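You operate a simulated robot arm through the tools that you are given. There is no shell and no other tool. Be economical: measure what you need, move in short steps, check, and stop when the job is done.

Carry out the task below with a simulated robot arm. There is one attempt and no reset: what you move stays moved.

Task
Clamp the ochre block, brush oil size over its top and lay the gold leaf on it.
Fine: stop up to it, black knob at TIGHT; yellow brush, leave the blue brush; the size must be tacky; brush and sheet go back; the pot stays put. Set down upright: squat brush with yellow handle.

The check looks at the end state, three seconds after you hand in, the way a careful person would. Anything else that was tipped, shoved, dropped, spilled or broken makes it a failure. Flat cloth is picked up by pressing the open fingertips on it (5 to 10 N) and closing them slowly along it; thin cloth reads only 2 to 8 mm in the jaws.

Robot
A 6-joint arm with a two-finger parallel gripper, fixed in place. Base frame: the origin is at the foot of the arm, x ahead of it, y to its left, z up; the work surface is at about z = 0.95. Lengths are in m, angles in rad, forces in N, time in s.
With the tool pointing down near the work surface it reaches from about 0.22 to 0.62 m from the base axis. Its first joint turns from -1.152 to 1.152 rad. Payload 2.7 kg.
The TCP is the grasp point between the finger pads, 0.023 m short of the fingertips. In the tool frame z runs along the fingers and y along their closing line. The gripper opens to 0.094 m. The fingers are 0.038 m wide and 0.01 m thick; the gripper's body (0.054 by 0.096 m) begins 0.039 m behind the TCP.
Orientation is that of the tool frame in the base frame, as a unit quaternion [x, y, z, w]. With the fingers straight down and closing along the base's y, the tool's x points along the base's -x, its y along +y and its z along -z.

Tools
- The arm moves only by the tool move_arm. Its argument "moves" is a list of rows, each a list of 6 numbers: the shift along the tool's x, y, z in m, then the turn, a rotation vector about the tool's x, y, z in rad. In form: [[tx, ty, tz, ax, ay, az], ...]. A call has 1 to 12 rows; each row shifts and turns the commanded pose from where the row before left it, along the tool's axes as they then stand. "claw" is the gripper command, from -1 (fully open) to 1 (shut), values between in proportion, set as the call begins (left out, the last holds). Each row takes 0.2 s and may step no farther than 0.05 m and 0.15 rad from the row before; otherwise, or with a gripper value out of range, the whole call is refused. Where a pose cannot be reached the arm comes as near as it can. A force on the tool above 40 N (or 10 N above the force at the start of the call, whichever is more), or a blocked arm, ends the call early, and 0.2 s more pass. Each finger travels about 0.045 m/s and halts on what it meets, pressing with about 43 N; the grip force reading is that of the motor and also rises with nothing between the fingers. The clock runs only during rows and for 0.2 s after the last one: add rows that do not move to give the fingers time. The reply holds the time, the measured pose of the TCP, the force on the tool along the base axes, the opening and the grip force, in the units named above and with some noise, with the torque about the TCP (base axes, N m) and any sound that the robot's microphone picked up.
- Cameras (640 x 400 px; columns grow to the right, rows downward): "scene" is fixed at [0.079, -0.4436, 1.4056]; the picture's right is [0.66, -0.75, 0.00], its down [-0.41, -0.37, -0.83] and it looks along [0.62, 0.55, -0.55] (base axes); focal length 237 px, centre (320, 200). "wrist" rides on the gripper at [0.087, 0.016, -0.075] in the tool frame; the picture's right is [-0.18, 0.98, 0.00], its down [-0.58, -0.11, -0.81] and it looks along [-0.79, -0.15, 0.59] (tool axes); focal length 243 px, centre (320, 200). There is no depth. A picture from a camera that has moved, and an enlarged one, comes with that camera's place and axes in the base frame and with its lens. The place of the scene camera against the robot may be out by one fixed shift of up to 0.012 m in any direction.
- capture(camera): a new picture of that camera. It takes no simulated time.
- zoom(camera, box): a new picture of the part [left, top, right, bottom] of that camera's present view, enlarged. It takes no simulated time.
- finish_job(): hands the job in; it is judged then, once.

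Work in short steps. Places have to be worked out from the pictures, the camera data and where the tool is seen: move nearer, look again, correct. Check each grasp and each placing, and mend what went wrong. You have 120 turns and 64 pictures in all, those below and enlarged ones among them. Open the gripper and draw the arm clear of the work before you hand the job in, unless the task says otherwise; then end with one line.

The tools are called after "Call:" by a JSON object that holds its "fn" and its "kwargs". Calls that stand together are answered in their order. move_arm: Moves the arm, as the interface text tells. Its arguments: {"type":"object","properties":{"moves":{"type":"array","items":{"type":"array","items":{"type":"number"}}},"claw":{"type":"number"}},"required":["moves"]} The other tools are called the same way: capture (camera) takes a picture; zoom (camera, box) takes an enlarged picture of a part of a camera's view; finish_job () hands the job in.

At the start:

```text
time_s: 0.0
tool_pos: [0.33, -0.1384, 1.2814]
tcp_rot: [0.0, 1.0, 0.001, 0.001]
ft_force: [-0.9, -0.3, -0.5]
wrist_torque: [-0.05, 0.01, 0.04]
gripper_width: 0.0939
grip_force: 0.2
```

scene: 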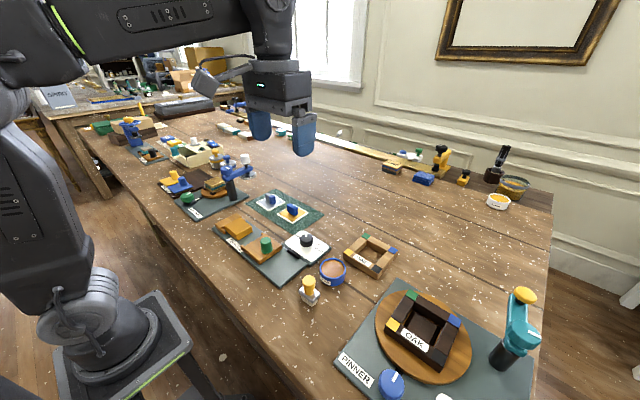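
wrist: 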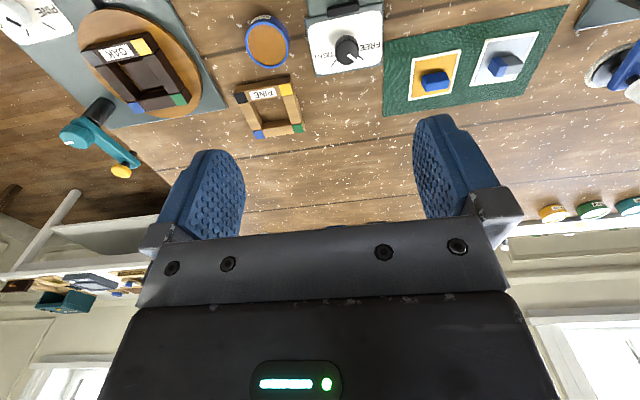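

I start by looking closer at the work area in the scene camera to identify each item.

Call:
{"fn": "zoom", "kwargs": {"camera": "scene", "box": [200, 180, 360, 310]}}

Call:
{"fn": "zoom", "kwargs": {"camera": "scene", "box": [80, 100, 260, 220]}}

Call:
{"fn": "zoom", "kwargs": {"camera": "scene", "box": [370, 130, 550, 230]}}

Call:
{"fn": "zoom", "kwargs": {"camera": "scene", "box": [320, 220, 560, 400]}}

```text
3.08 times, centred on (280, 245) of scene
camera zoom: at [0.079, -0.4436, 1.4056], right [0.66, -0.75, 0.0], down [-0.41, -0.37, -0.83], along [0.62, 0.55, -0.55], focal length 728 px, centre (443, 62)
```

zoom: 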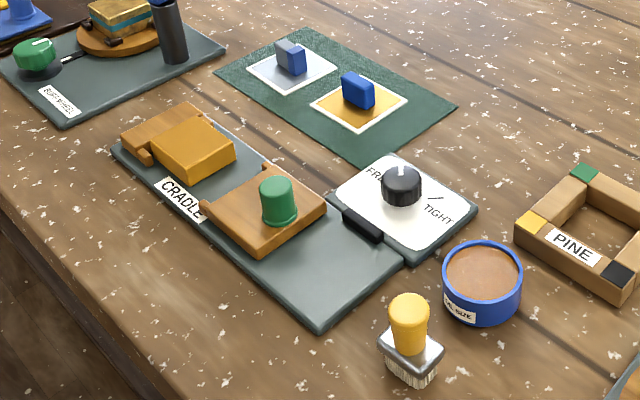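

```text
3.33 times, centred on (170, 160) of scene
camera zoom: at [0.079, -0.4436, 1.4056], right [0.66, -0.75, 0.0], down [-0.41, -0.37, -0.83], along [0.62, 0.55, -0.55], focal length 789 px, centre (820, 333)
```

zoom: 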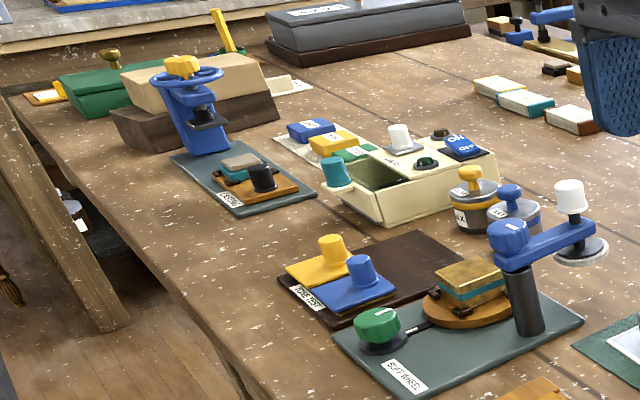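

```text
3.56 times, centred on (460, 180) of scene
camera zoom: at [0.079, -0.4436, 1.4056], right [0.66, -0.75, 0.0], down [-0.41, -0.37, -0.83], along [0.62, 0.55, -0.55], focal length 842 px, centre (-178, 271)
```

zoom: 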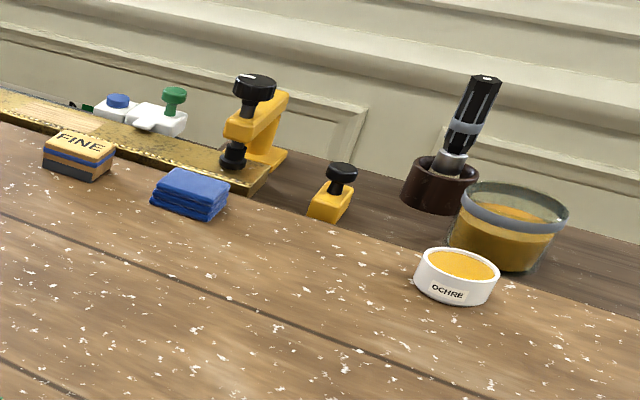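

```text
2.22 times, centred on (440, 310) of scene
camera zoom: at [0.079, -0.4436, 1.4056], right [0.66, -0.75, 0.0], down [-0.41, -0.37, -0.83], along [0.62, 0.55, -0.55], focal length 526 px, centre (53, -44)
```

zoom: 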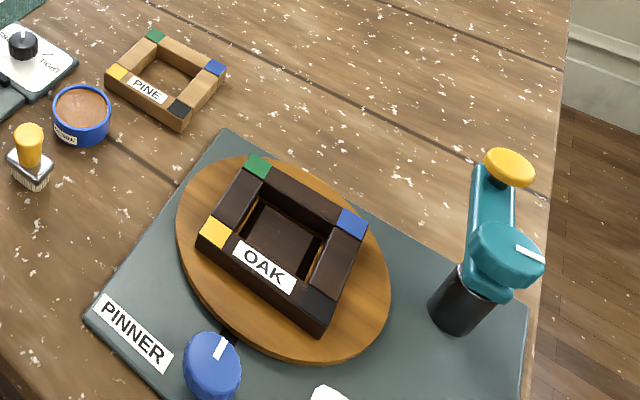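

Cradle is roughly along y near x=0.30: block about (0.30,0.04), green-knob stop about (0.30,-0.075), black knob about (0.40,-0.11), brush about (0.29,-0.23), pot about (0.36,-0.23), gold sheet about (0.48,0.03). I zoom the wrist view for the knob dial and sheets.

Call:
{"fn": "zoom", "kwargs": {"camera": "wrist", "box": [220, 0, 400, 112]}}

Call:
{"fn": "move_arm", "kwargs": {"moves": [[0.05, 0, 0, 0, 0, 0], [0.04, 0.03, 0, 0, 0, 0], [0, 0.04, 0, 0, 0, 0], [0, 0.03, 0, 0, 0, 0], [0, 0, 0, 0, 0, 0]]}}

Call:
{"fn": "capture", "kwargs": {"camera": "wrist"}}

```text
3.56 times, centred on (310, 56) of wrist
camera zoom: at [0.2438, -0.1247, 1.3546], right [0.18, 0.98, 0.0], down [0.58, -0.11, 0.81], along [0.79, -0.15, -0.59], focal length 863 px, centre (356, 712)
```

zoom: 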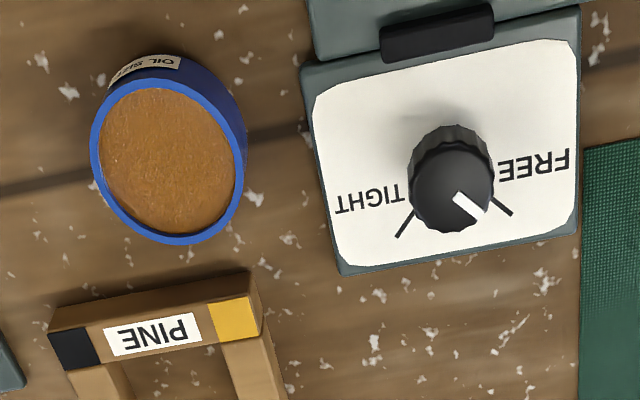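

```text
time_s: 1.2
tool_pos: [0.2379, -0.0393, 1.2812]
tcp_rot: [0.0, 1.0, 0.001, 0.001]
ft_force: [-0.5, -0.1, 0.2]
wrist_torque: [-0.02, -0.04, 0.02]
gripper_width: 0.0939
grip_force: 0.1
```

```text
56 pictures are left
camera wrist: at [0.1526, -0.0245, 1.3545], right [0.18, 0.98, 0.0], down [0.58, -0.11, 0.81], along [0.79, -0.15, -0.59], focal length 243 px, centre (320, 200)
```

wrist: 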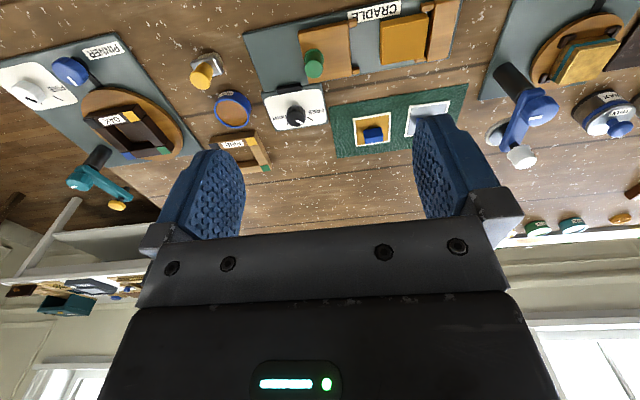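

The pointer is on FREE (+x,+y side); TIGHT is about a quarter turn toward -y. I zoom to locate the cradle parts.

Call:
{"fn": "zoom", "kwargs": {"camera": "wrist", "box": [180, 0, 480, 180]}}

```text
2.13 times, centred on (330, 90) of wrist
camera zoom: at [0.1526, -0.0245, 1.3545], right [0.18, 0.98, 0.0], down [0.58, -0.11, 0.81], along [0.79, -0.15, -0.59], focal length 518 px, centre (299, 435)
```

zoom: 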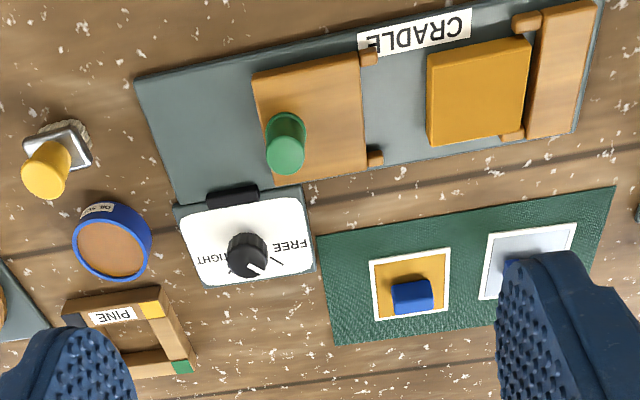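

From the wrist view I put the green stop knob at about (0.303,-0.061), top z≈1.025, and the gap to the block at about 30 mm. I go above it and look again.

Call:
{"fn": "move_arm", "kwargs": {"moves": [[-0.033, -0.011, 0.03, 0, 0, 0], [-0.032, -0.011, 0.03, 0, 0, 0], [0, 0, 0.045, 0, 0, 0], [0, 0, 0.045, 0, 0, 0], [0, 0, 0.03, 0, 0, 0], [0, 0, 0, 0, 0, 0]], "claw": -0.3}}

Call:
{"fn": "zoom", "kwargs": {"camera": "scene", "box": [200, 180, 360, 310]}}

Call:
{"fn": "capture", "kwargs": {"camera": "wrist"}}

```text
time_s: 2.6
tool_pos: [0.3077, -0.0594, 1.0978]
tcp_rot: [0.0, 1.0, 0.002, 0.002]
ft_force: [0.3, -0.3, 0.5]
wrist_torque: [0.0, -0.02, -0.03]
gripper_width: 0.061
grip_force: 0.0
```

```text
3.08 times, centred on (280, 245) of scene
camera zoom: at [0.079, -0.4436, 1.4056], right [0.66, -0.75, 0.0], down [-0.41, -0.37, -0.83], along [0.62, 0.55, -0.55], focal length 728 px, centre (443, 62)
```

zoom: 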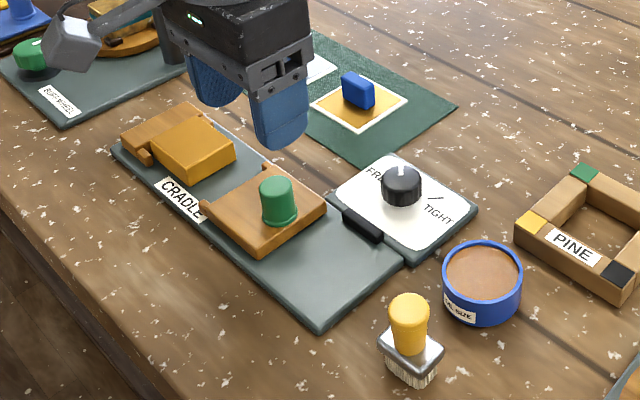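

```text
53 pictures are left
camera wrist: at [0.2208, -0.0459, 1.1714], right [0.18, 0.98, 0.0], down [0.58, -0.11, 0.81], along [0.79, -0.15, -0.59], focal length 243 px, centre (320, 200)
```

wrist: 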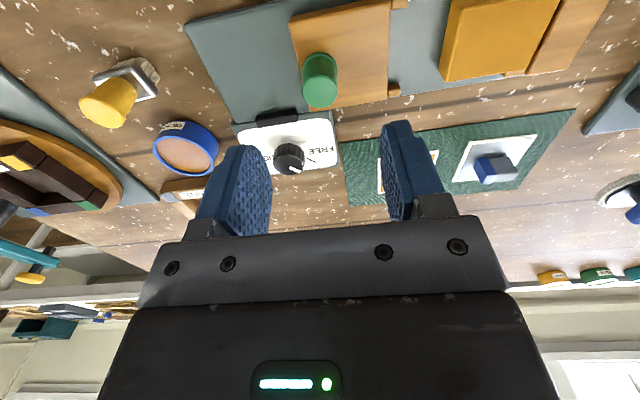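

Knob confirmed at (0.303,-0.061), about 23 mm wide. I descend around it and close.

Call:
{"fn": "move_arm", "kwargs": {"moves": [[0.003, -0.002, 0.03, 0, 0, 0], [0, 0, 0.03, 0, 0, 0], [0, 0, 0.01, 0, 0, 0], [0, 0, 0.01, 0, 0, 0], [0, 0, 0, 0, 0, 0]]}}

Call:
{"fn": "move_arm", "kwargs": {"moves": [[0, 0, 0, 0, 0, 0], [0, 0, 0, 0, 0, 0], [0, 0, 0, 0, 0, 0], [0, 0, 0, 0, 0, 0]], "claw": 1}}

```text
time_s: 3.8
tool_pos: [0.3016, -0.0611, 1.0173]
tcp_rot: [0.0, 1.0, 0.001, 0.001]
ft_force: [0.1, -0.2, 0.2]
wrist_torque: [0.01, -0.01, 0.03]
gripper_width: 0.0609
grip_force: 0.0
```

```text
time_s: 4.8
tool_pos: [0.3024, -0.0624, 1.0184]
tcp_rot: [-0.001, 1.0, 0.001, 0.001]
ft_force: [0.3, 0.1, -2.0]
wrist_torque: [-0.25, -0.04, 0.0]
gripper_width: 0.0248
grip_force: 44.9
```

Knob is held (24.8 mm). Now slide it in +y in small steps, watching the force.

Call:
{"fn": "move_arm", "kwargs": {"moves": [[0, 0.005, 0, 0, 0, 0], [0, 0.005, 0, 0, 0, 0], [0, 0.005, 0, 0, 0, 0], [0, 0.005, 0, 0, 0, 0], [0, 0, 0, 0, 0, 0]]}}

```text
time_s: 6.0
tool_pos: [0.3035, -0.0425, 1.0196]
tcp_rot: [0.0, 1.0, 0.001, 0.001]
ft_force: [13.7, 0.6, -30.0]
wrist_torque: [-0.27, 0.11, -0.02]
gripper_width: 0.0249
grip_force: 44.6
```

It slid 20 mm freely in y, but constraint forces built up (x +14, z −30). I relieve them with a small shift down and +x.

Call:
{"fn": "move_arm", "kwargs": {"moves": [[-0.0005, 0, 0.001, 0, 0, 0], [0, 0, 0, 0, 0, 0]]}}

Call:
{"fn": "zoom", "kwargs": {"camera": "wrist", "box": [220, 0, 540, 180]}}

```text
time_s: 6.6
tool_pos: [0.3016, -0.0436, 1.0203]
tcp_rot: [0.001, 1.0, 0.001, 0.0]
ft_force: [-4.5, -0.4, -11.3]
wrist_torque: [-0.23, -0.24, 0.01]
gripper_width: 0.0249
grip_force: 45.1
```

```text
2.00 times, centred on (380, 90) of wrist
camera zoom: at [0.2157, -0.0281, 1.0934], right [0.18, 0.98, 0.0], down [0.58, -0.11, 0.81], along [0.79, -0.15, -0.59], focal length 485 px, centre (200, 420)
```

zoom: 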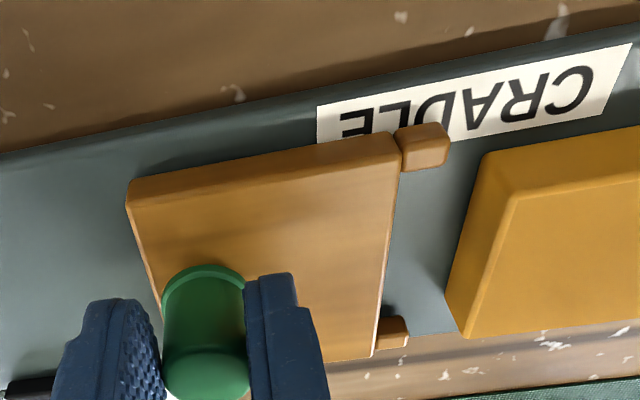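

About 15 mm gap remains between prongs and block. Continue in +y with smaller steps.

Call:
{"fn": "move_arm", "kwargs": {"moves": [[0, 0.003, 0.0003, 0, 0, 0], [0, 0.003, 0.0003, 0, 0, 0], [0, 0.003, 0, 0, 0, 0], [0, 0, 0, 0, 0, 0]]}}

```text
time_s: 7.6
tool_pos: [0.3035, -0.0327, 1.0208]
tcp_rot: [0.0, 1.0, 0.001, 0.0]
ft_force: [-19.1, -1.1, 7.1]
wrist_torque: [-0.27, 0.36, 0.01]
gripper_width: 0.0247
grip_force: 45.0
```

Call:
{"fn": "move_arm", "kwargs": {"moves": [[0.0006, 0.002, -0.0002, 0, 0, 0], [0, 0.002, 0, 0, 0, 0], [0, 0.002, 0, 0, 0, 0], [0, 0, 0, 0, 0, 0]]}}

Call:
{"fn": "zoom", "kwargs": {"camera": "wrist", "box": [220, 0, 540, 180]}}

```text
time_s: 8.6
tool_pos: [0.3023, -0.0274, 1.0197]
tcp_rot: [0.0, 1.0, 0.001, 0.0]
ft_force: [-7.7, -0.7, -14.4]
wrist_torque: [-0.27, 0.95, -0.07]
gripper_width: 0.0247
grip_force: 44.4
```

```text
2.00 times, centred on (380, 90) of wrist
camera zoom: at [0.2158, -0.0125, 1.0934], right [0.18, 0.98, 0.0], down [0.58, -0.11, 0.81], along [0.79, -0.15, -0.59], focal length 485 px, centre (200, 420)
```

zoom: 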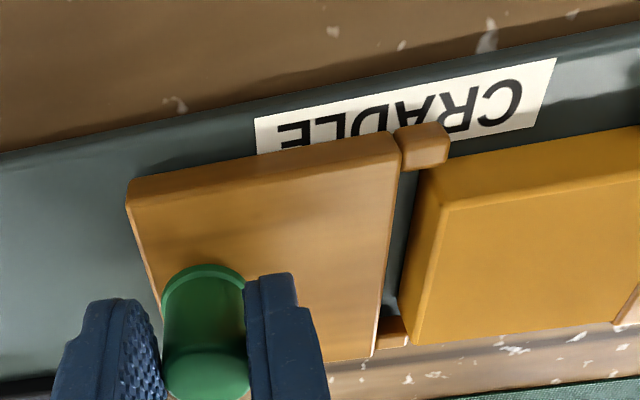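

Prongs are about at the block. Push on in 1 mm steps until the y-force rises.

Call:
{"fn": "move_arm", "kwargs": {"moves": [[0.0003, 0.001, 0.0004, 0, 0, 0], [0, 0.001, 0, 0, 0, 0], [0, 0, 0, 0, 0, 0]]}}

```text
time_s: 9.4
tool_pos: [0.302, -0.0249, 1.0194]
tcp_rot: [0.0, 1.0, 0.0, 0.001]
ft_force: [-8.6, 0.1, 3.6]
wrist_torque: [-0.31, 1.01, 0.04]
gripper_width: 0.0252
grip_force: 44.9
```

Call:
{"fn": "move_arm", "kwargs": {"moves": [[0.0002, 0.001, 0, 0, 0, 0], [0, 0.001, 0, 0, 0, 0], [0, 0, 0, 0, 0, 0]]}}

Call:
{"fn": "zoom", "kwargs": {"camera": "wrist", "box": [340, 0, 600, 160]}}

```text
time_s: 10.2
tool_pos: [0.3025, -0.0241, 1.0207]
tcp_rot: [0.0, 1.0, 0.0, 0.002]
ft_force: [-11.6, -0.5, 3.5]
wrist_torque: [-0.24, -0.4, 0.01]
gripper_width: 0.0248
grip_force: 45.3
```

```text
2.46 times, centred on (470, 80) of wrist
camera zoom: at [0.2156, -0.0089, 1.0931], right [0.18, 0.98, 0.0], down [0.58, -0.11, 0.81], along [0.79, -0.15, -0.59], focal length 597 px, centre (-49, 495)
```

zoom: 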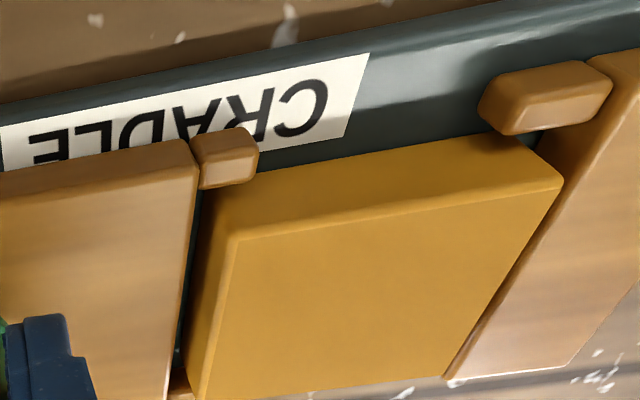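

The prongs flank the block, so the stop face has roughly 5 mm more to go. Continue slowly.

Call:
{"fn": "move_arm", "kwargs": {"moves": [[0.0002, 0.001, 0, 0, 0, 0], [0, 0.001, 0, 0, 0, 0], [0, 0.001, 0, 0, 0, 0], [0, 0, 0, 0, 0, 0]]}}

```text
time_s: 11.2
tool_pos: [0.302, -0.0208, 1.02]
tcp_rot: [-0.001, 1.0, 0.001, 0.001]
ft_force: [2.0, 0.5, -4.8]
wrist_torque: [-0.29, 0.81, -0.05]
gripper_width: 0.0249
grip_force: 45.2
```

Call:
{"fn": "move_arm", "kwargs": {"moves": [[0, 0.001, 0, 0, 0, 0], [0, 0.001, 0, 0, 0, 0], [0, 0, 0, 0, 0, 0]]}}

Call:
{"fn": "zoom", "kwargs": {"camera": "wrist", "box": [340, 0, 600, 160]}}

```text
time_s: 12.0
tool_pos: [0.3024, -0.0186, 1.0186]
tcp_rot: [0.0, 1.0, 0.001, 0.002]
ft_force: [-4.7, -0.7, -2.9]
wrist_torque: [-0.27, -0.65, 0.02]
gripper_width: 0.025
grip_force: 44.8
```

```text
2.46 times, centred on (470, 80) of wrist
camera zoom: at [0.2157, -0.0047, 1.0932], right [0.18, 0.98, 0.0], down [0.58, -0.11, 0.81], along [0.79, -0.15, -0.59], focal length 597 px, centre (-49, 495)
```

zoom: 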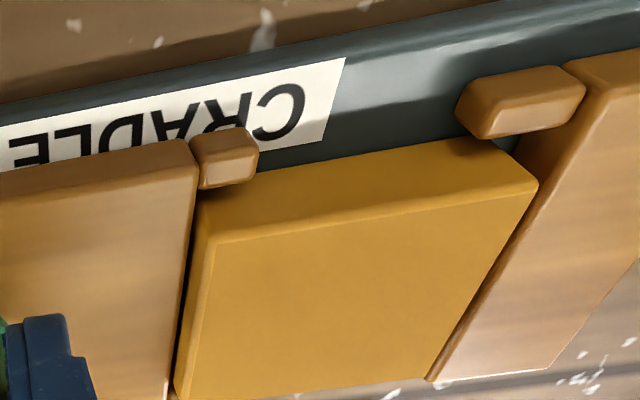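

Only about 1–2 mm gap left; block sits against the fence. Push on until contact.

Call:
{"fn": "move_arm", "kwargs": {"moves": [[0, 0.001, 0, 0, 0, 0], [0, 0.001, 0, 0, 0, 0], [0, 0, 0, 0, 0, 0]]}}

```text
time_s: 12.8
tool_pos: [0.3025, -0.017, 1.0208]
tcp_rot: [0.0, 1.0, 0.001, -0.001]
ft_force: [-4.8, -0.7, -0.6]
wrist_torque: [-0.3, 0.56, 0.01]
gripper_width: 0.025
grip_force: 44.8
```

Call:
{"fn": "move_arm", "kwargs": {"moves": [[0, 0.001, 0, 0, 0, 0], [0, 0.0005, 0, 0, 0, 0], [0, 0, 0, 0, 0, 0]]}}

Call:
{"fn": "zoom", "kwargs": {"camera": "wrist", "box": [340, 0, 600, 160]}}

```text
time_s: 13.6
tool_pos: [0.3028, -0.015, 1.0198]
tcp_rot: [0.0, 1.0, 0.001, 0.001]
ft_force: [-2.1, -0.7, -12.7]
wrist_torque: [-0.3, -0.16, 0.02]
gripper_width: 0.025
grip_force: 44.8
```

```text
2.46 times, centred on (470, 80) of wrist
camera zoom: at [0.2158, -0.0012, 1.0934], right [0.18, 0.98, 0.0], down [0.58, -0.11, 0.81], along [0.79, -0.15, -0.59], focal length 597 px, centre (-49, 495)
```

zoom: 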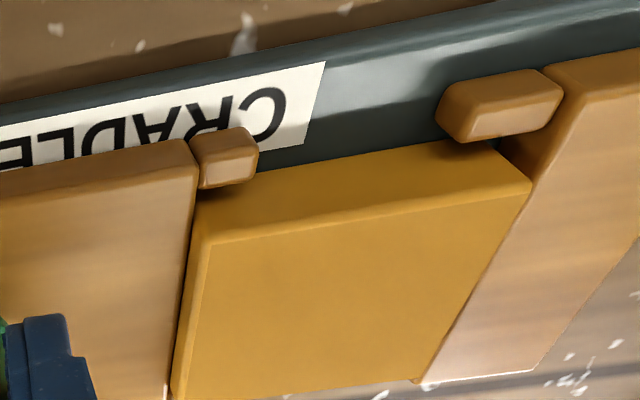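

The block is now being carried toward the fence (its gap is shrinking). Keep pushing until the force rises.

Call:
{"fn": "move_arm", "kwargs": {"moves": [[0, 0.001, 0.0002, 0, 0, 0], [0, 0.001, 0, 0, 0, 0], [0, 0.001, 0, 0, 0, 0], [0, 0, 0, 0, 0, 0]]}}

Call:
{"fn": "move_arm", "kwargs": {"moves": [[0, 0.001, 0, 0, 0, 0], [0, 0.001, 0, 0, 0, 0], [0, 0, 0, 0, 0, 0]]}}

Call:
{"fn": "zoom", "kwargs": {"camera": "wrist", "box": [340, 0, 600, 160]}}

```text
time_s: 14.6
tool_pos: [0.3027, -0.0149, 1.0202]
tcp_rot: [-0.001, 1.0, 0.001, 0.001]
ft_force: [-3.3, -0.8, -3.4]
wrist_torque: [-0.29, 0.5, 0.03]
gripper_width: 0.0248
grip_force: 44.9
```

```text
time_s: 15.4
tool_pos: [0.3036, -0.0125, 1.0191]
tcp_rot: [0.0, 1.0, 0.001, 0.001]
ft_force: [-10.0, -2.5, -3.6]
wrist_torque: [-0.29, -0.75, -0.05]
gripper_width: 0.0248
grip_force: 44.9
```

```text
2.46 times, centred on (470, 80) of wrist
camera zoom: at [0.2158, 0.0034, 1.0933], right [0.18, 0.98, 0.0], down [0.58, -0.11, 0.81], along [0.79, -0.15, -0.59], focal length 597 px, centre (-49, 495)
```

zoom: 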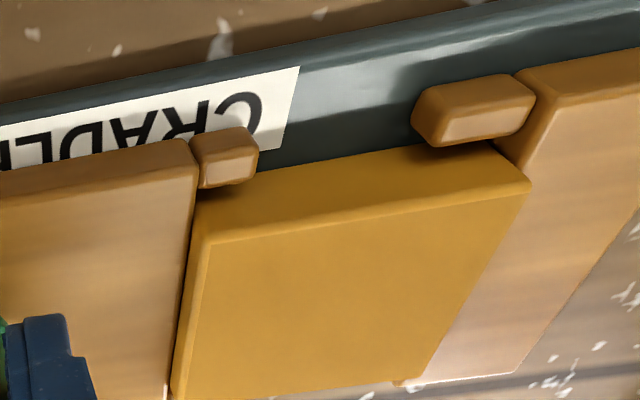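

Force in y begins to build (−2.5). A bit more to seat it firmly.

Call:
{"fn": "move_arm", "kwargs": {"moves": [[0.0003, 0.001, 0, 0, 0, 0], [0, 0.001, 0, 0, 0, 0], [0, 0, 0, 0, 0, 0]]}}

Call:
{"fn": "move_arm", "kwargs": {"moves": [[0, 0.001, 0, 0, 0, 0], [0, 0.001, 0, 0, 0, 0], [0, 0, 0, 0, 0, 0]]}}

Call:
{"fn": "zoom", "kwargs": {"camera": "wrist", "box": [340, 0, 600, 160]}}

```text
time_s: 16.2
tool_pos: [0.3027, -0.0111, 1.0191]
tcp_rot: [-0.001, 1.0, -0.002, 0.001]
ft_force: [-7.5, -35.0, 14.4]
wrist_torque: [-0.47, 0.71, -0.67]
gripper_width: 0.025
grip_force: 45.0
```

```text
time_s: 16.8
tool_pos: [0.3016, -0.0099, 1.0205]
tcp_rot: [0.0, 1.0, -0.004, 0.001]
ft_force: [-0.2, -16.1, 0.5]
wrist_torque: [-0.16, -0.27, -0.18]
gripper_width: 0.0248
grip_force: 45.4
stopped in row 2: the force on the tool passed its limit at 50 N (the readings are from after the stop); the commanded pose is now the measured one
```

```text
2.46 times, centred on (470, 80) of wrist
camera zoom: at [0.2158, 0.0043, 1.0931], right [0.18, 0.98, -0.01], down [0.58, -0.1, 0.81], along [0.79, -0.15, -0.59], focal length 597 px, centre (-49, 495)
```

zoom: 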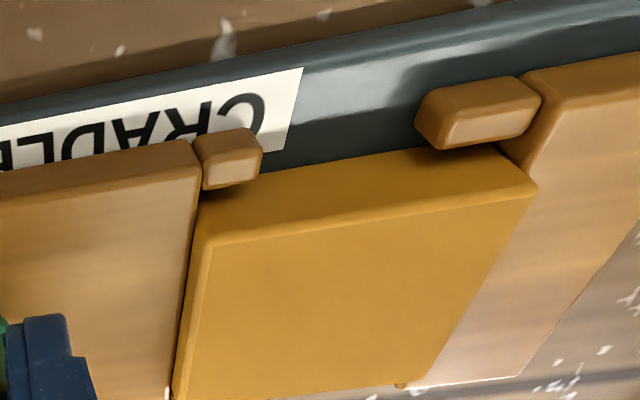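

Block seated firmly between stop and fence. Release, raise, and move toward the black knob to look.

Call:
{"fn": "move_arm", "kwargs": {"moves": [[0, 0, 0, 0, 0, 0], [0, 0, 0, 0, 0, 0], [0, 0, -0.03, 0, 0, 0], [0, 0, -0.04, 0, 0, 0], [-0.01, -0.05, -0.02, 0, 0, 0], [-0.03, -0.05, 0, 0, 0, 0], [0, 0, 0, 0, 0, 0]], "claw": -0.4}}

Call:
{"fn": "capture", "kwargs": {"camera": "wrist"}}

```text
refused: row 5 steps farther than a row can; nothing moved
```

```text
45 pictures are left
camera wrist: at [0.2158, 0.0043, 1.0931], right [0.18, 0.98, -0.01], down [0.58, -0.1, 0.81], along [0.79, -0.15, -0.59], focal length 243 px, centre (320, 200)
```

wrist: 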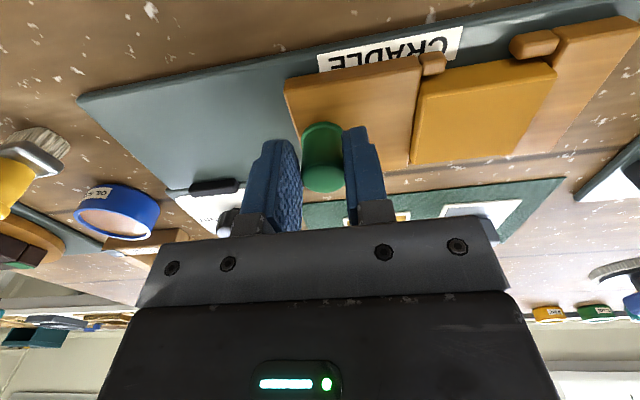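

The move was refused for a too-long step; repeat with shorter rows.

Call:
{"fn": "move_arm", "kwargs": {"moves": [[0, 0, 0, 0, 0, 0], [0, 0, 0, 0, 0, 0], [0, 0, -0.03, 0, 0, 0], [0, 0, -0.04, 0, 0, 0], [-0.01, -0.035, -0.02, 0, 0, 0], [-0.02, -0.035, 0, 0, 0, 0], [-0.01, -0.03, 0, 0, 0, 0], [0, 0, 0, 0, 0, 0]], "claw": -0.4}}

Call:
{"fn": "zoom", "kwargs": {"camera": "wrist", "box": [160, 0, 480, 200]}}

```text
time_s: 18.6
tool_pos: [0.3414, -0.1109, 1.1084]
tcp_rot: [0.0, 1.0, -0.002, 0.002]
ft_force: [0.3, -0.2, 0.5]
wrist_torque: [0.0, -0.02, 0.02]
gripper_width: 0.0658
grip_force: 0.1
```

```text
2.00 times, centred on (320, 100) of wrist
camera zoom: at [0.2544, -0.0958, 1.1828], right [0.18, 0.98, -0.01], down [0.58, -0.1, 0.81], along [0.79, -0.15, -0.59], focal length 485 px, centre (320, 400)
```

zoom: 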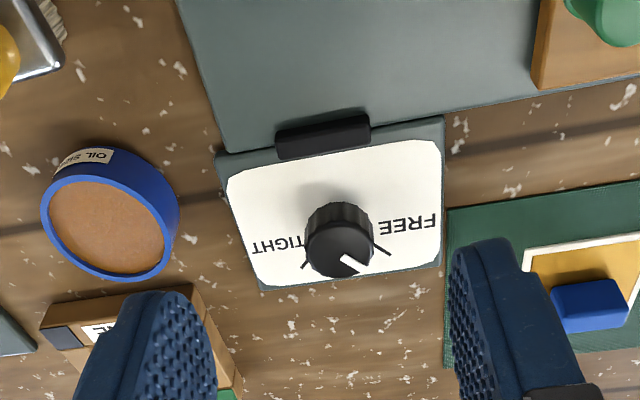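

Black knob at about (0.402,-0.1155), ~34 mm wide, dial plate z≈0.957. I go down over it with open fingers, stopping with the tips just above the plate.

Call:
{"fn": "move_arm", "kwargs": {"moves": [[-0.03, -0.0025, 0, 0, 0, 0], [-0.03, -0.0025, 0.02, 0, 0, 0], [0, 0, 0.04, 0, 0, 0], [0, 0, 0.04, 0, 0, 0], [0, 0, 0.01, 0, 0, 0], [0, 0, 0, 0, 0, 0]]}}

Call:
{"fn": "capture", "kwargs": {"camera": "scene"}}

Call:
{"fn": "zoom", "kwargs": {"camera": "scene", "box": [260, 200, 360, 262]}}

```text
time_s: 19.9
tool_pos: [0.403, -0.1164, 1.0007]
tcp_rot: [-0.001, 1.0, -0.003, 0.001]
ft_force: [0.4, 0.7, 0.2]
wrist_torque: [-0.02, 0.0, 0.0]
gripper_width: 0.0659
grip_force: 0.1
```

```text
43 pictures are left
```

scene: 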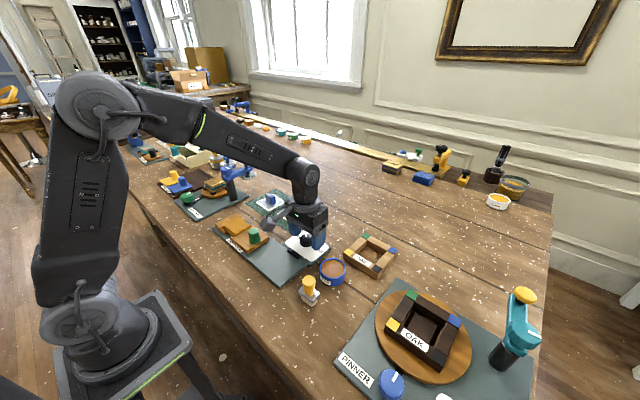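

```text
6.40 times, centred on (310, 231) of scene
camera zoom: at [0.079, -0.4436, 1.4056], right [0.66, -0.75, 0.0], down [-0.41, -0.37, -0.83], along [0.62, 0.55, -0.55], focal length 1515 px, centre (384, 2)
```

zoom: 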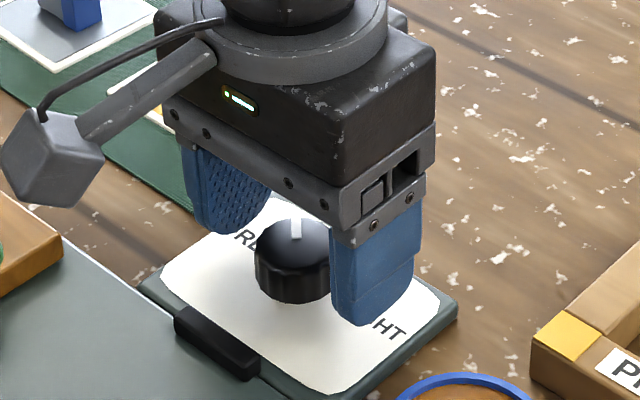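

Fingers straddle the knob. Lower 14 mm and close.

Call:
{"fn": "move_arm", "kwargs": {"moves": [[0, 0, 0.007, 0, 0, 0], [0, 0, 0.007, 0, 0, 0], [0, 0, 0, 0, 0, 0]]}}

Call:
{"fn": "move_arm", "kwargs": {"moves": [[0, 0, 0, 0, 0, 0], [0, 0, 0, 0, 0, 0], [0, 0, 0, 0, 0, 0], [0, 0, 0, 0, 0, 0]], "claw": 1}}

```text
time_s: 20.8
tool_pos: [0.4036, -0.1142, 0.9866]
tcp_rot: [0.0, 1.0, -0.002, 0.001]
ft_force: [-0.2, 0.4, -0.5]
wrist_torque: [0.03, -0.02, -0.03]
gripper_width: 0.066
grip_force: 0.0
```

```text
time_s: 21.8
tool_pos: [0.402, -0.1126, 0.9867]
tcp_rot: [-0.001, 1.0, -0.003, 0.001]
ft_force: [0.6, 24.0, 2.2]
wrist_torque: [0.99, 0.14, 0.02]
gripper_width: 0.0328
grip_force: 45.0
```

Knob is gripped (33 mm) with a +24 N side load, so it lies slightly more +y; I relieve 1.5 mm and start the turn about tool +z.

Call:
{"fn": "move_arm", "kwargs": {"moves": [[0, 0.0015, 0, 0, 0, 0], [0, 0, 0, 0, 0, 0]]}}

Call:
{"fn": "move_arm", "kwargs": {"moves": [[0, 0, 0, 0, 0, 0.12], [0, 0, 0, 0, 0, 0.12], [0, 0, 0, 0, 0, 0.12], [0, 0, 0, 0, 0, 0]]}}

```text
time_s: 22.4
tool_pos: [0.4024, -0.1133, 0.9855]
tcp_rot: [0.0, 1.0, -0.004, 0.001]
ft_force: [3.1, 9.7, 1.1]
wrist_torque: [1.0, 0.69, 0.02]
gripper_width: 0.0329
grip_force: 45.1
```

```text
time_s: 23.4
tool_pos: [0.4008, -0.1127, 0.9865]
tcp_rot: [0.18, 0.984, -0.003, 0.001]
ft_force: [-8.4, 10.5, 5.5]
wrist_torque: [0.36, 0.32, 0.0]
gripper_width: 0.033
grip_force: 45.1
```

It turns freely. Continue the turn.

Call:
{"fn": "move_arm", "kwargs": {"moves": [[0, 0, 0, 0, 0, 0.12], [0, 0, 0, 0, 0, 0.12], [0, 0, 0, 0, 0, 0.12], [0, 0, 0, 0, 0, 0.12], [0, 0, 0, 0, 0, 0]]}}

Call:
{"fn": "zoom", "kwargs": {"camera": "wrist", "box": [220, 80, 420, 205]}}

```text
time_s: 24.6
tool_pos: [0.4021, -0.1119, 0.9877]
tcp_rot: [0.409, 0.912, -0.002, 0.002]
ft_force: [-5.6, 3.4, -2.2]
wrist_torque: [0.94, 0.77, 0.0]
gripper_width: 0.0328
grip_force: 45.3
```

```text
3.20 times, centred on (320, 142) of wrist
camera zoom: at [0.3571, -0.0387, 1.0596], right [0.86, 0.52, 0.0], down [0.3, -0.5, 0.81], along [0.42, -0.69, -0.59], focal length 776 px, centre (320, 384)
```

zoom: 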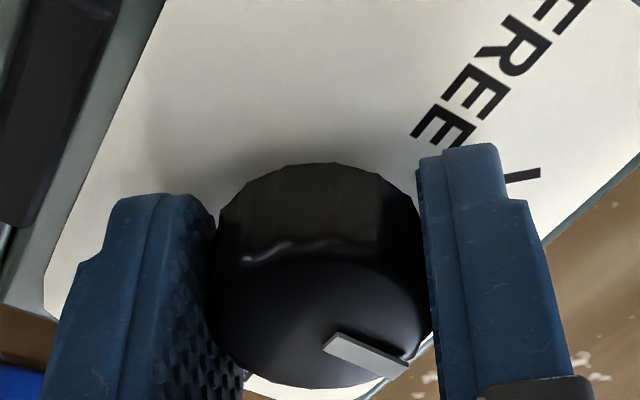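

The knob follows. Continue toward a quarter turn, watching torque for an end stop.

Call:
{"fn": "move_arm", "kwargs": {"moves": [[0, 0, 0, 0, 0, 0.12], [0, 0, 0, 0, 0, 0.12], [0, 0, 0, 0, 0, 0.12], [0, 0, 0, 0, 0, 0.12], [0, 0, 0, 0, 0, 0.12], [0, 0, 0, 0, 0, 0]]}}

Call:
{"fn": "zoom", "kwargs": {"camera": "wrist", "box": [220, 80, 420, 205]}}

```text
time_s: 25.9
tool_pos: [0.4033, -0.1129, 0.9851]
tcp_rot: [0.66, 0.751, -0.002, 0.002]
ft_force: [0.7, 4.9, -19.8]
wrist_torque: [-1.01, -0.13, -0.01]
gripper_width: 0.0327
grip_force: 44.4
```

```text
3.20 times, centred on (320, 142) of wrist
camera zoom: at [0.4078, -0.0261, 1.0597], right [1.0, -0.06, 0.0], down [-0.03, -0.59, 0.81], along [-0.04, -0.81, -0.59], focal length 776 px, centre (320, 384)
```

zoom: 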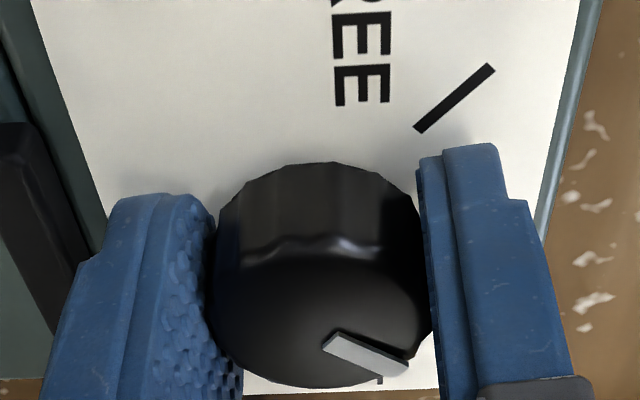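

FREE tick lies at +45°, so TIGHT is about −45°; the pointer is at roughly −36°. Turn ~0.14 more, then release and check from above.

Call:
{"fn": "move_arm", "kwargs": {"moves": [[0, 0, 0, 0, 0, 0.07], [0, 0, 0, 0, 0, 0.07], [0, 0, 0, 0, 0, 0]]}}

Call:
{"fn": "move_arm", "kwargs": {"moves": [[0, 0, 0, 0, 0, 0], [0, 0, 0, 0, 0, 0], [0, 0, 0, 0, 0, 0], [0, 0, -0.03, 0, 0, 0], [0, 0, -0.04, 0, 0, 0], [0, 0, -0.03, 0, 0, 0], [0, 0, 0, 0, 0, 0]], "claw": -0.4}}

Call:
{"fn": "zoom", "kwargs": {"camera": "wrist", "box": [220, 0, 420, 125]}}

```text
time_s: 26.8
tool_pos: [0.4027, -0.1132, 0.9869]
tcp_rot: [0.71, 0.704, -0.001, 0.002]
ft_force: [-7.9, 0.0, -11.4]
wrist_torque: [-0.24, 0.18, 0.52]
gripper_width: 0.0328
grip_force: 44.8
```

```text
time_s: 28.4
tool_pos: [0.4022, -0.1115, 1.087]
tcp_rot: [0.71, 0.704, 0.0, 0.003]
ft_force: [1.2, -0.4, -0.2]
wrist_torque: [-0.03, 0.01, 0.0]
gripper_width: 0.0656
grip_force: 0.0
```

```text
3.20 times, centred on (320, 62) of wrist
camera zoom: at [0.4189, -0.026, 1.1602], right [0.98, -0.19, 0.0], down [-0.12, -0.58, 0.81], along [-0.15, -0.79, -0.59], focal length 776 px, centre (320, 640)
```

zoom: 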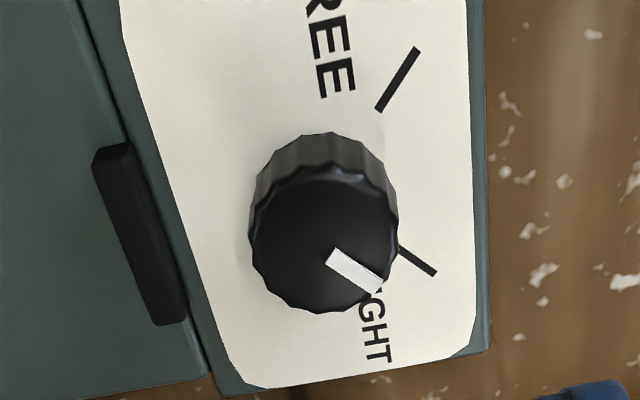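

The pointer lies parallel with the TIGHT tick and the turn ended with a stop torque; good. Now unwind the wrist and go to look at the yellow brush.

Call:
{"fn": "move_arm", "kwargs": {"moves": [[0, 0, -0.02, 0, 0, -0.143], [0, 0, -0.02, 0, 0, -0.143], [0, 0, -0.02, 0, 0, -0.143], [0, 0, 0, 0, 0, -0.143], [0, 0, 0, 0, 0, -0.143], [0, 0, 0, 0, 0, -0.143], [0, 0, 0, 0, 0, -0.143], [0, 0, 0, 0, 0, -0.143], [0, 0, 0, 0, 0, -0.143], [0, 0, 0, 0, 0, -0.143], [0, 0, 0, 0, 0, -0.143], [0, 0, 0, 0, 0, 0]], "claw": -0.4}}

Call:
{"fn": "move_arm", "kwargs": {"moves": [[0.04, -0.02, 0, 0, 0, 0], [0.04, -0.02, 0, 0, 0, 0], [0.04, -0.02, 0, 0, 0, 0], [0.03, -0.02, 0, 0, 0, 0], [0, -0.03, 0, 0, 0, 0], [0, 0, 0, 0, 0, 0]]}}

Call:
{"fn": "capture", "kwargs": {"camera": "wrist"}}

```text
time_s: 30.9
tool_pos: [0.4017, -0.111, 1.1464]
tcp_rot: [0.003, 1.0, -0.003, 0.002]
ft_force: [-0.3, -0.8, -0.1]
wrist_torque: [0.03, 0.0, -0.03]
gripper_width: 0.0657
grip_force: 0.0
```

```text
time_s: 32.4
tool_pos: [0.2505, -0.2227, 1.1471]
tcp_rot: [0.004, 1.0, -0.002, 0.002]
ft_force: [0.6, -1.5, -0.2]
wrist_torque: [0.0, 0.02, -0.02]
gripper_width: 0.0657
grip_force: 0.0
```

```text
38 pictures are left
camera wrist: at [0.1644, -0.2077, 1.2195], right [0.19, 0.98, -0.01], down [0.58, -0.11, 0.81], along [0.79, -0.16, -0.59], focal length 243 px, centre (320, 200)
```

wrist: 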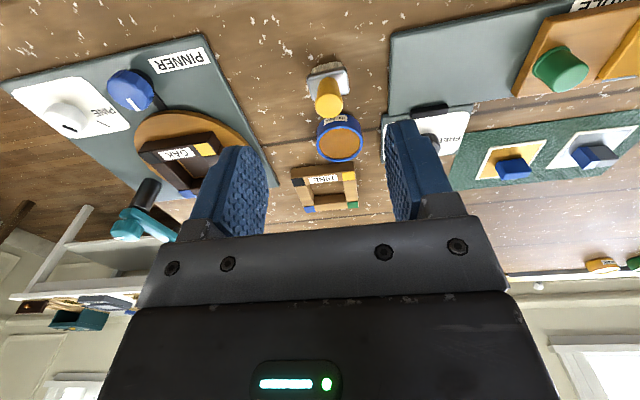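

Call:
{"fn": "zoom", "kwargs": {"camera": "wrist", "box": [260, 40, 400, 175]}}

Call:
{"fn": "zoom", "kwargs": {"camera": "scene", "box": [280, 250, 360, 310]}}

```text
2.96 times, centred on (330, 108) of wrist
camera zoom: at [0.1644, -0.2077, 1.2195], right [0.19, 0.98, -0.01], down [0.58, -0.11, 0.81], along [0.79, -0.16, -0.59], focal length 719 px, centre (290, 474)
```

zoom: 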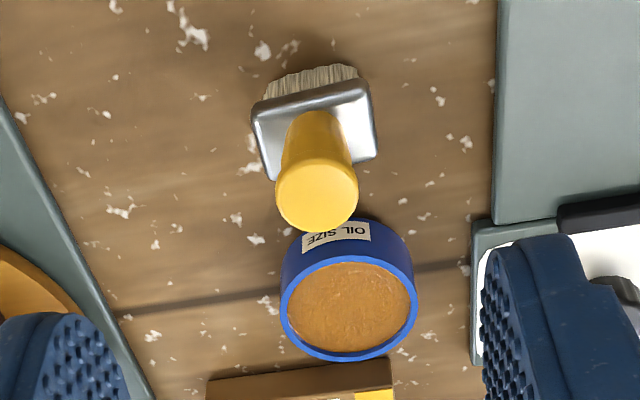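

```text
6.67 times, centred on (320, 280) of scene
camera zoom: at [0.079, -0.4436, 1.4056], right [0.66, -0.75, 0.0], down [-0.41, -0.37, -0.83], along [0.62, 0.55, -0.55], focal length 1578 px, centre (320, -333)
```

zoom: 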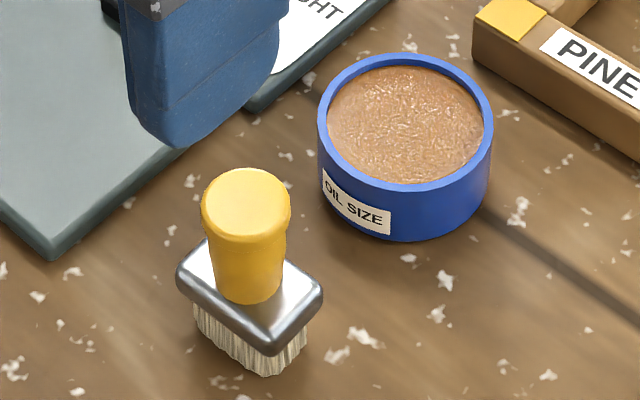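

Brush handle: about (0.2985,-0.2265), top z≈1.007, ferrule roughly 40 (y) × 28 (x) mm. Pot: about (0.371,-0.225), rim z≈0.977. I go down over the handle and look once before closing.

Call:
{"fn": "move_arm", "kwargs": {"moves": [[-0.024, -0.002, 0.03, 0, 0, 0], [-0.024, -0.002, 0.03, 0, 0, 0], [0, 0, 0.04, 0, 0, 0], [0, 0, 0.02, 0, 0, 0], [0, 0, 0, 0, 0, 0]], "claw": -0.2}}

Call:
{"fn": "capture", "kwargs": {"camera": "wrist"}}

```text
time_s: 33.5
tool_pos: [0.3013, -0.227, 1.0252]
tcp_rot: [0.003, 1.0, -0.002, 0.002]
ft_force: [-0.5, -0.4, 0.5]
wrist_torque: [-0.01, 0.01, 0.03]
gripper_width: 0.0563
grip_force: 0.0
```

```text
35 pictures are left
camera wrist: at [0.2141, -0.2117, 1.0989], right [0.19, 0.98, -0.01], down [0.58, -0.11, 0.81], along [0.79, -0.16, -0.59], focal length 243 px, centre (320, 200)
```

wrist: 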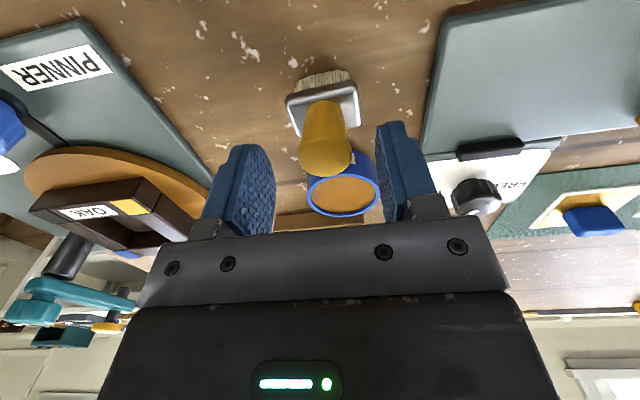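

Consistent. Lower to z≈0.998 and close on the handle.

Call:
{"fn": "move_arm", "kwargs": {"moves": [[0.001, 0, 0.014, 0, 0, 0], [0, 0, 0.013, 0, 0, 0], [0, 0, 0, 0, 0, 0]]}}

Call:
{"fn": "move_arm", "kwargs": {"moves": [[0, 0, 0, 0, 0, 0], [0, 0, 0, 0, 0, 0], [0, 0, 0, 0, 0, 0], [0, 0, 0, 0, 0, 0]], "claw": 1}}

Call:
{"fn": "zoom", "kwargs": {"camera": "wrist", "box": [240, 40, 420, 220]}}

```text
time_s: 34.4
tool_pos: [0.2996, -0.2266, 1.0002]
tcp_rot: [0.004, 1.0, -0.003, 0.002]
ft_force: [-1.2, -0.2, -0.3]
wrist_torque: [0.01, -0.01, 0.02]
gripper_width: 0.0565
grip_force: 0.0
```

```text
time_s: 35.4
tool_pos: [0.2991, -0.2279, 1.0014]
tcp_rot: [0.004, 1.0, -0.003, 0.003]
ft_force: [0.3, 0.2, 0.2]
wrist_torque: [0.04, 0.01, 0.01]
gripper_width: 0.041
grip_force: 42.9
```

```text
2.22 times, centred on (330, 130) of wrist
camera zoom: at [0.2125, -0.2117, 1.0731], right [0.19, 0.98, -0.01], down [0.58, -0.11, 0.81], along [0.79, -0.16, -0.59], focal length 539 px, centre (298, 356)
```

zoom: 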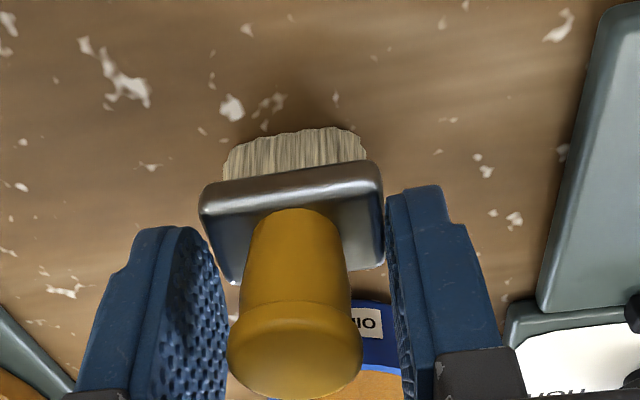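

The tips closed on the ferrule (41 mm) rather than the handle. I open, rise 11 mm and grip the handle proper.

Call:
{"fn": "move_arm", "kwargs": {"moves": [[0, 0, 0, 0, 0, 0], [0, 0, 0, 0, 0, 0], [0, 0, -0.006, 0, 0, 0], [0, 0, -0.005, 0, 0, 0], [0, 0, 0, 0, 0, 0]], "claw": -0.2}}

Call:
{"fn": "move_arm", "kwargs": {"moves": [[0, 0, 0, 0, 0, 0], [0, 0, 0, 0, 0, 0], [0, 0, 0, 0, 0, 0], [0, 0, 0, 0, 0, 0]], "claw": 1}}

Call:
{"fn": "zoom", "kwargs": {"camera": "wrist", "box": [240, 40, 420, 220]}}

```text
time_s: 36.5
tool_pos: [0.2991, -0.2264, 1.0106]
tcp_rot: [0.004, 1.0, -0.003, 0.002]
ft_force: [0.6, 0.8, 1.3]
wrist_torque: [-0.05, -0.06, -0.02]
gripper_width: 0.0565
grip_force: 0.1
```

```text
time_s: 37.5
tool_pos: [0.2984, -0.2266, 1.0106]
tcp_rot: [0.004, 1.0, -0.004, 0.002]
ft_force: [-0.1, 0.6, 0.1]
wrist_torque: [0.08, -0.01, -0.01]
gripper_width: 0.0226
grip_force: 42.9
```

```text
2.22 times, centred on (330, 130) of wrist
camera zoom: at [0.2126, -0.2111, 1.0838], right [0.19, 0.98, -0.01], down [0.58, -0.11, 0.81], along [0.79, -0.16, -0.59], focal length 539 px, centre (298, 356)
```

zoom: 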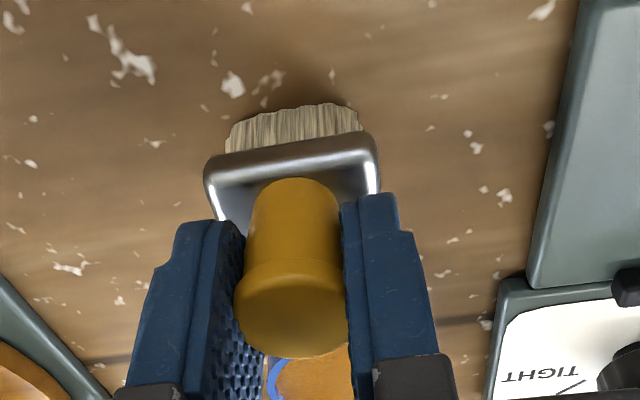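

Handle held (22.6 mm). Resting TCP was (0.2985,-0.2266,1.0106), so bristle tips are ~0.061 below the TCP. Lift and move over the pot.

Call:
{"fn": "move_arm", "kwargs": {"moves": [[0, 0, -0.02, 0, 0, 0], [0, 0, -0.03, 0, 0, 0], [0, 0, -0.02, 0, 0, 0], [-0.036, 0, 0, 0, 0, 0], [-0.036, 0.001, 0, 0, 0, 0], [0, 0, 0, 0, 0, 0]]}}

Call:
{"fn": "zoom", "kwargs": {"camera": "scene", "box": [270, 210, 390, 300]}}

Call:
{"fn": "zoom", "kwargs": {"camera": "wrist", "box": [220, 20, 420, 220]}}

```text
time_s: 39.0
tool_pos: [0.3726, -0.2254, 1.0806]
tcp_rot: [0.004, 1.0, -0.003, 0.001]
ft_force: [-0.2, 0.7, -1.6]
wrist_torque: [-0.01, 0.01, -0.01]
gripper_width: 0.0226
grip_force: 43.3
```

```text
4.44 times, centred on (330, 255) of scene
camera zoom: at [0.079, -0.4436, 1.4056], right [0.66, -0.75, 0.0], down [-0.41, -0.37, -0.83], along [0.62, 0.55, -0.55], focal length 1052 px, centre (276, -44)
```

zoom: 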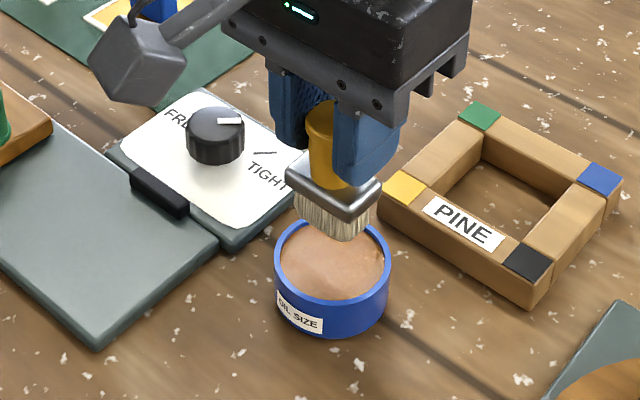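

```text
2.00 times, centred on (320, 120) of wrist
camera zoom: at [0.2856, -0.21, 1.1534], right [0.19, 0.98, -0.01], down [0.58, -0.11, 0.81], along [0.79, -0.16, -0.59], focal length 485 px, centre (320, 360)
```

zoom: 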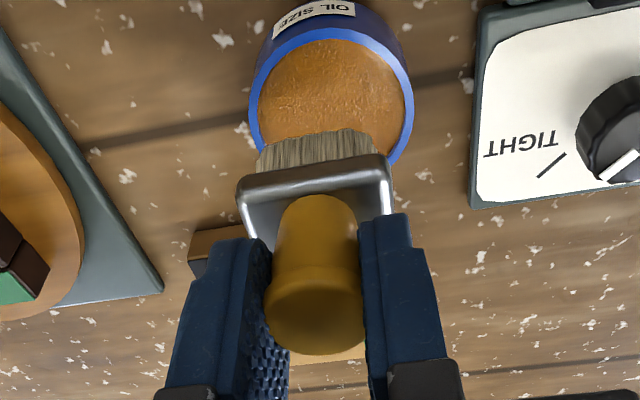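

Pot centre from this view: about (0.368,-0.2235). I nudge over the centre and lower in small steps, watching the force.

Call:
{"fn": "move_arm", "kwargs": {"moves": [[0.0025, 0.0015, 0.02, 0, 0, 0], [0, 0, 0.015, 0, 0, 0], [0, 0, 0.005, 0, 0, 0], [0, 0, 0, 0, 0, 0]]}}

Call:
{"fn": "zoom", "kwargs": {"camera": "scene", "box": [290, 230, 370, 290]}}

```text
time_s: 40.0
tool_pos: [0.3691, -0.2238, 1.0389]
tcp_rot: [0.003, 1.0, -0.004, 0.002]
ft_force: [-0.2, 1.4, 7.1]
wrist_torque: [0.25, 0.05, 0.01]
gripper_width: 0.0223
grip_force: 42.5
```

```text
6.67 times, centred on (330, 260) of scene
camera zoom: at [0.0789, -0.4435, 1.4056], right [0.66, -0.75, 0.0], down [-0.41, -0.37, -0.83], along [0.62, 0.55, -0.55], focal length 1578 px, centre (253, -200)
```

zoom: 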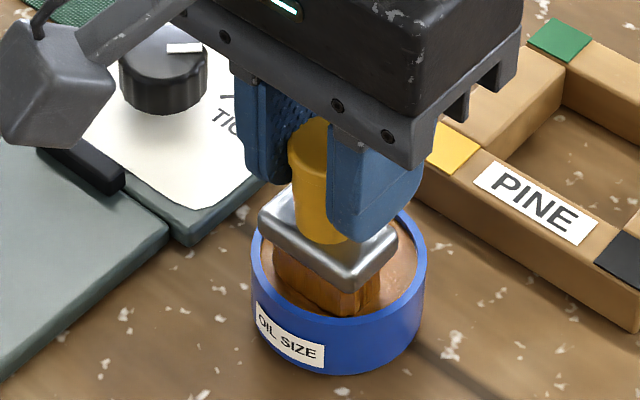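

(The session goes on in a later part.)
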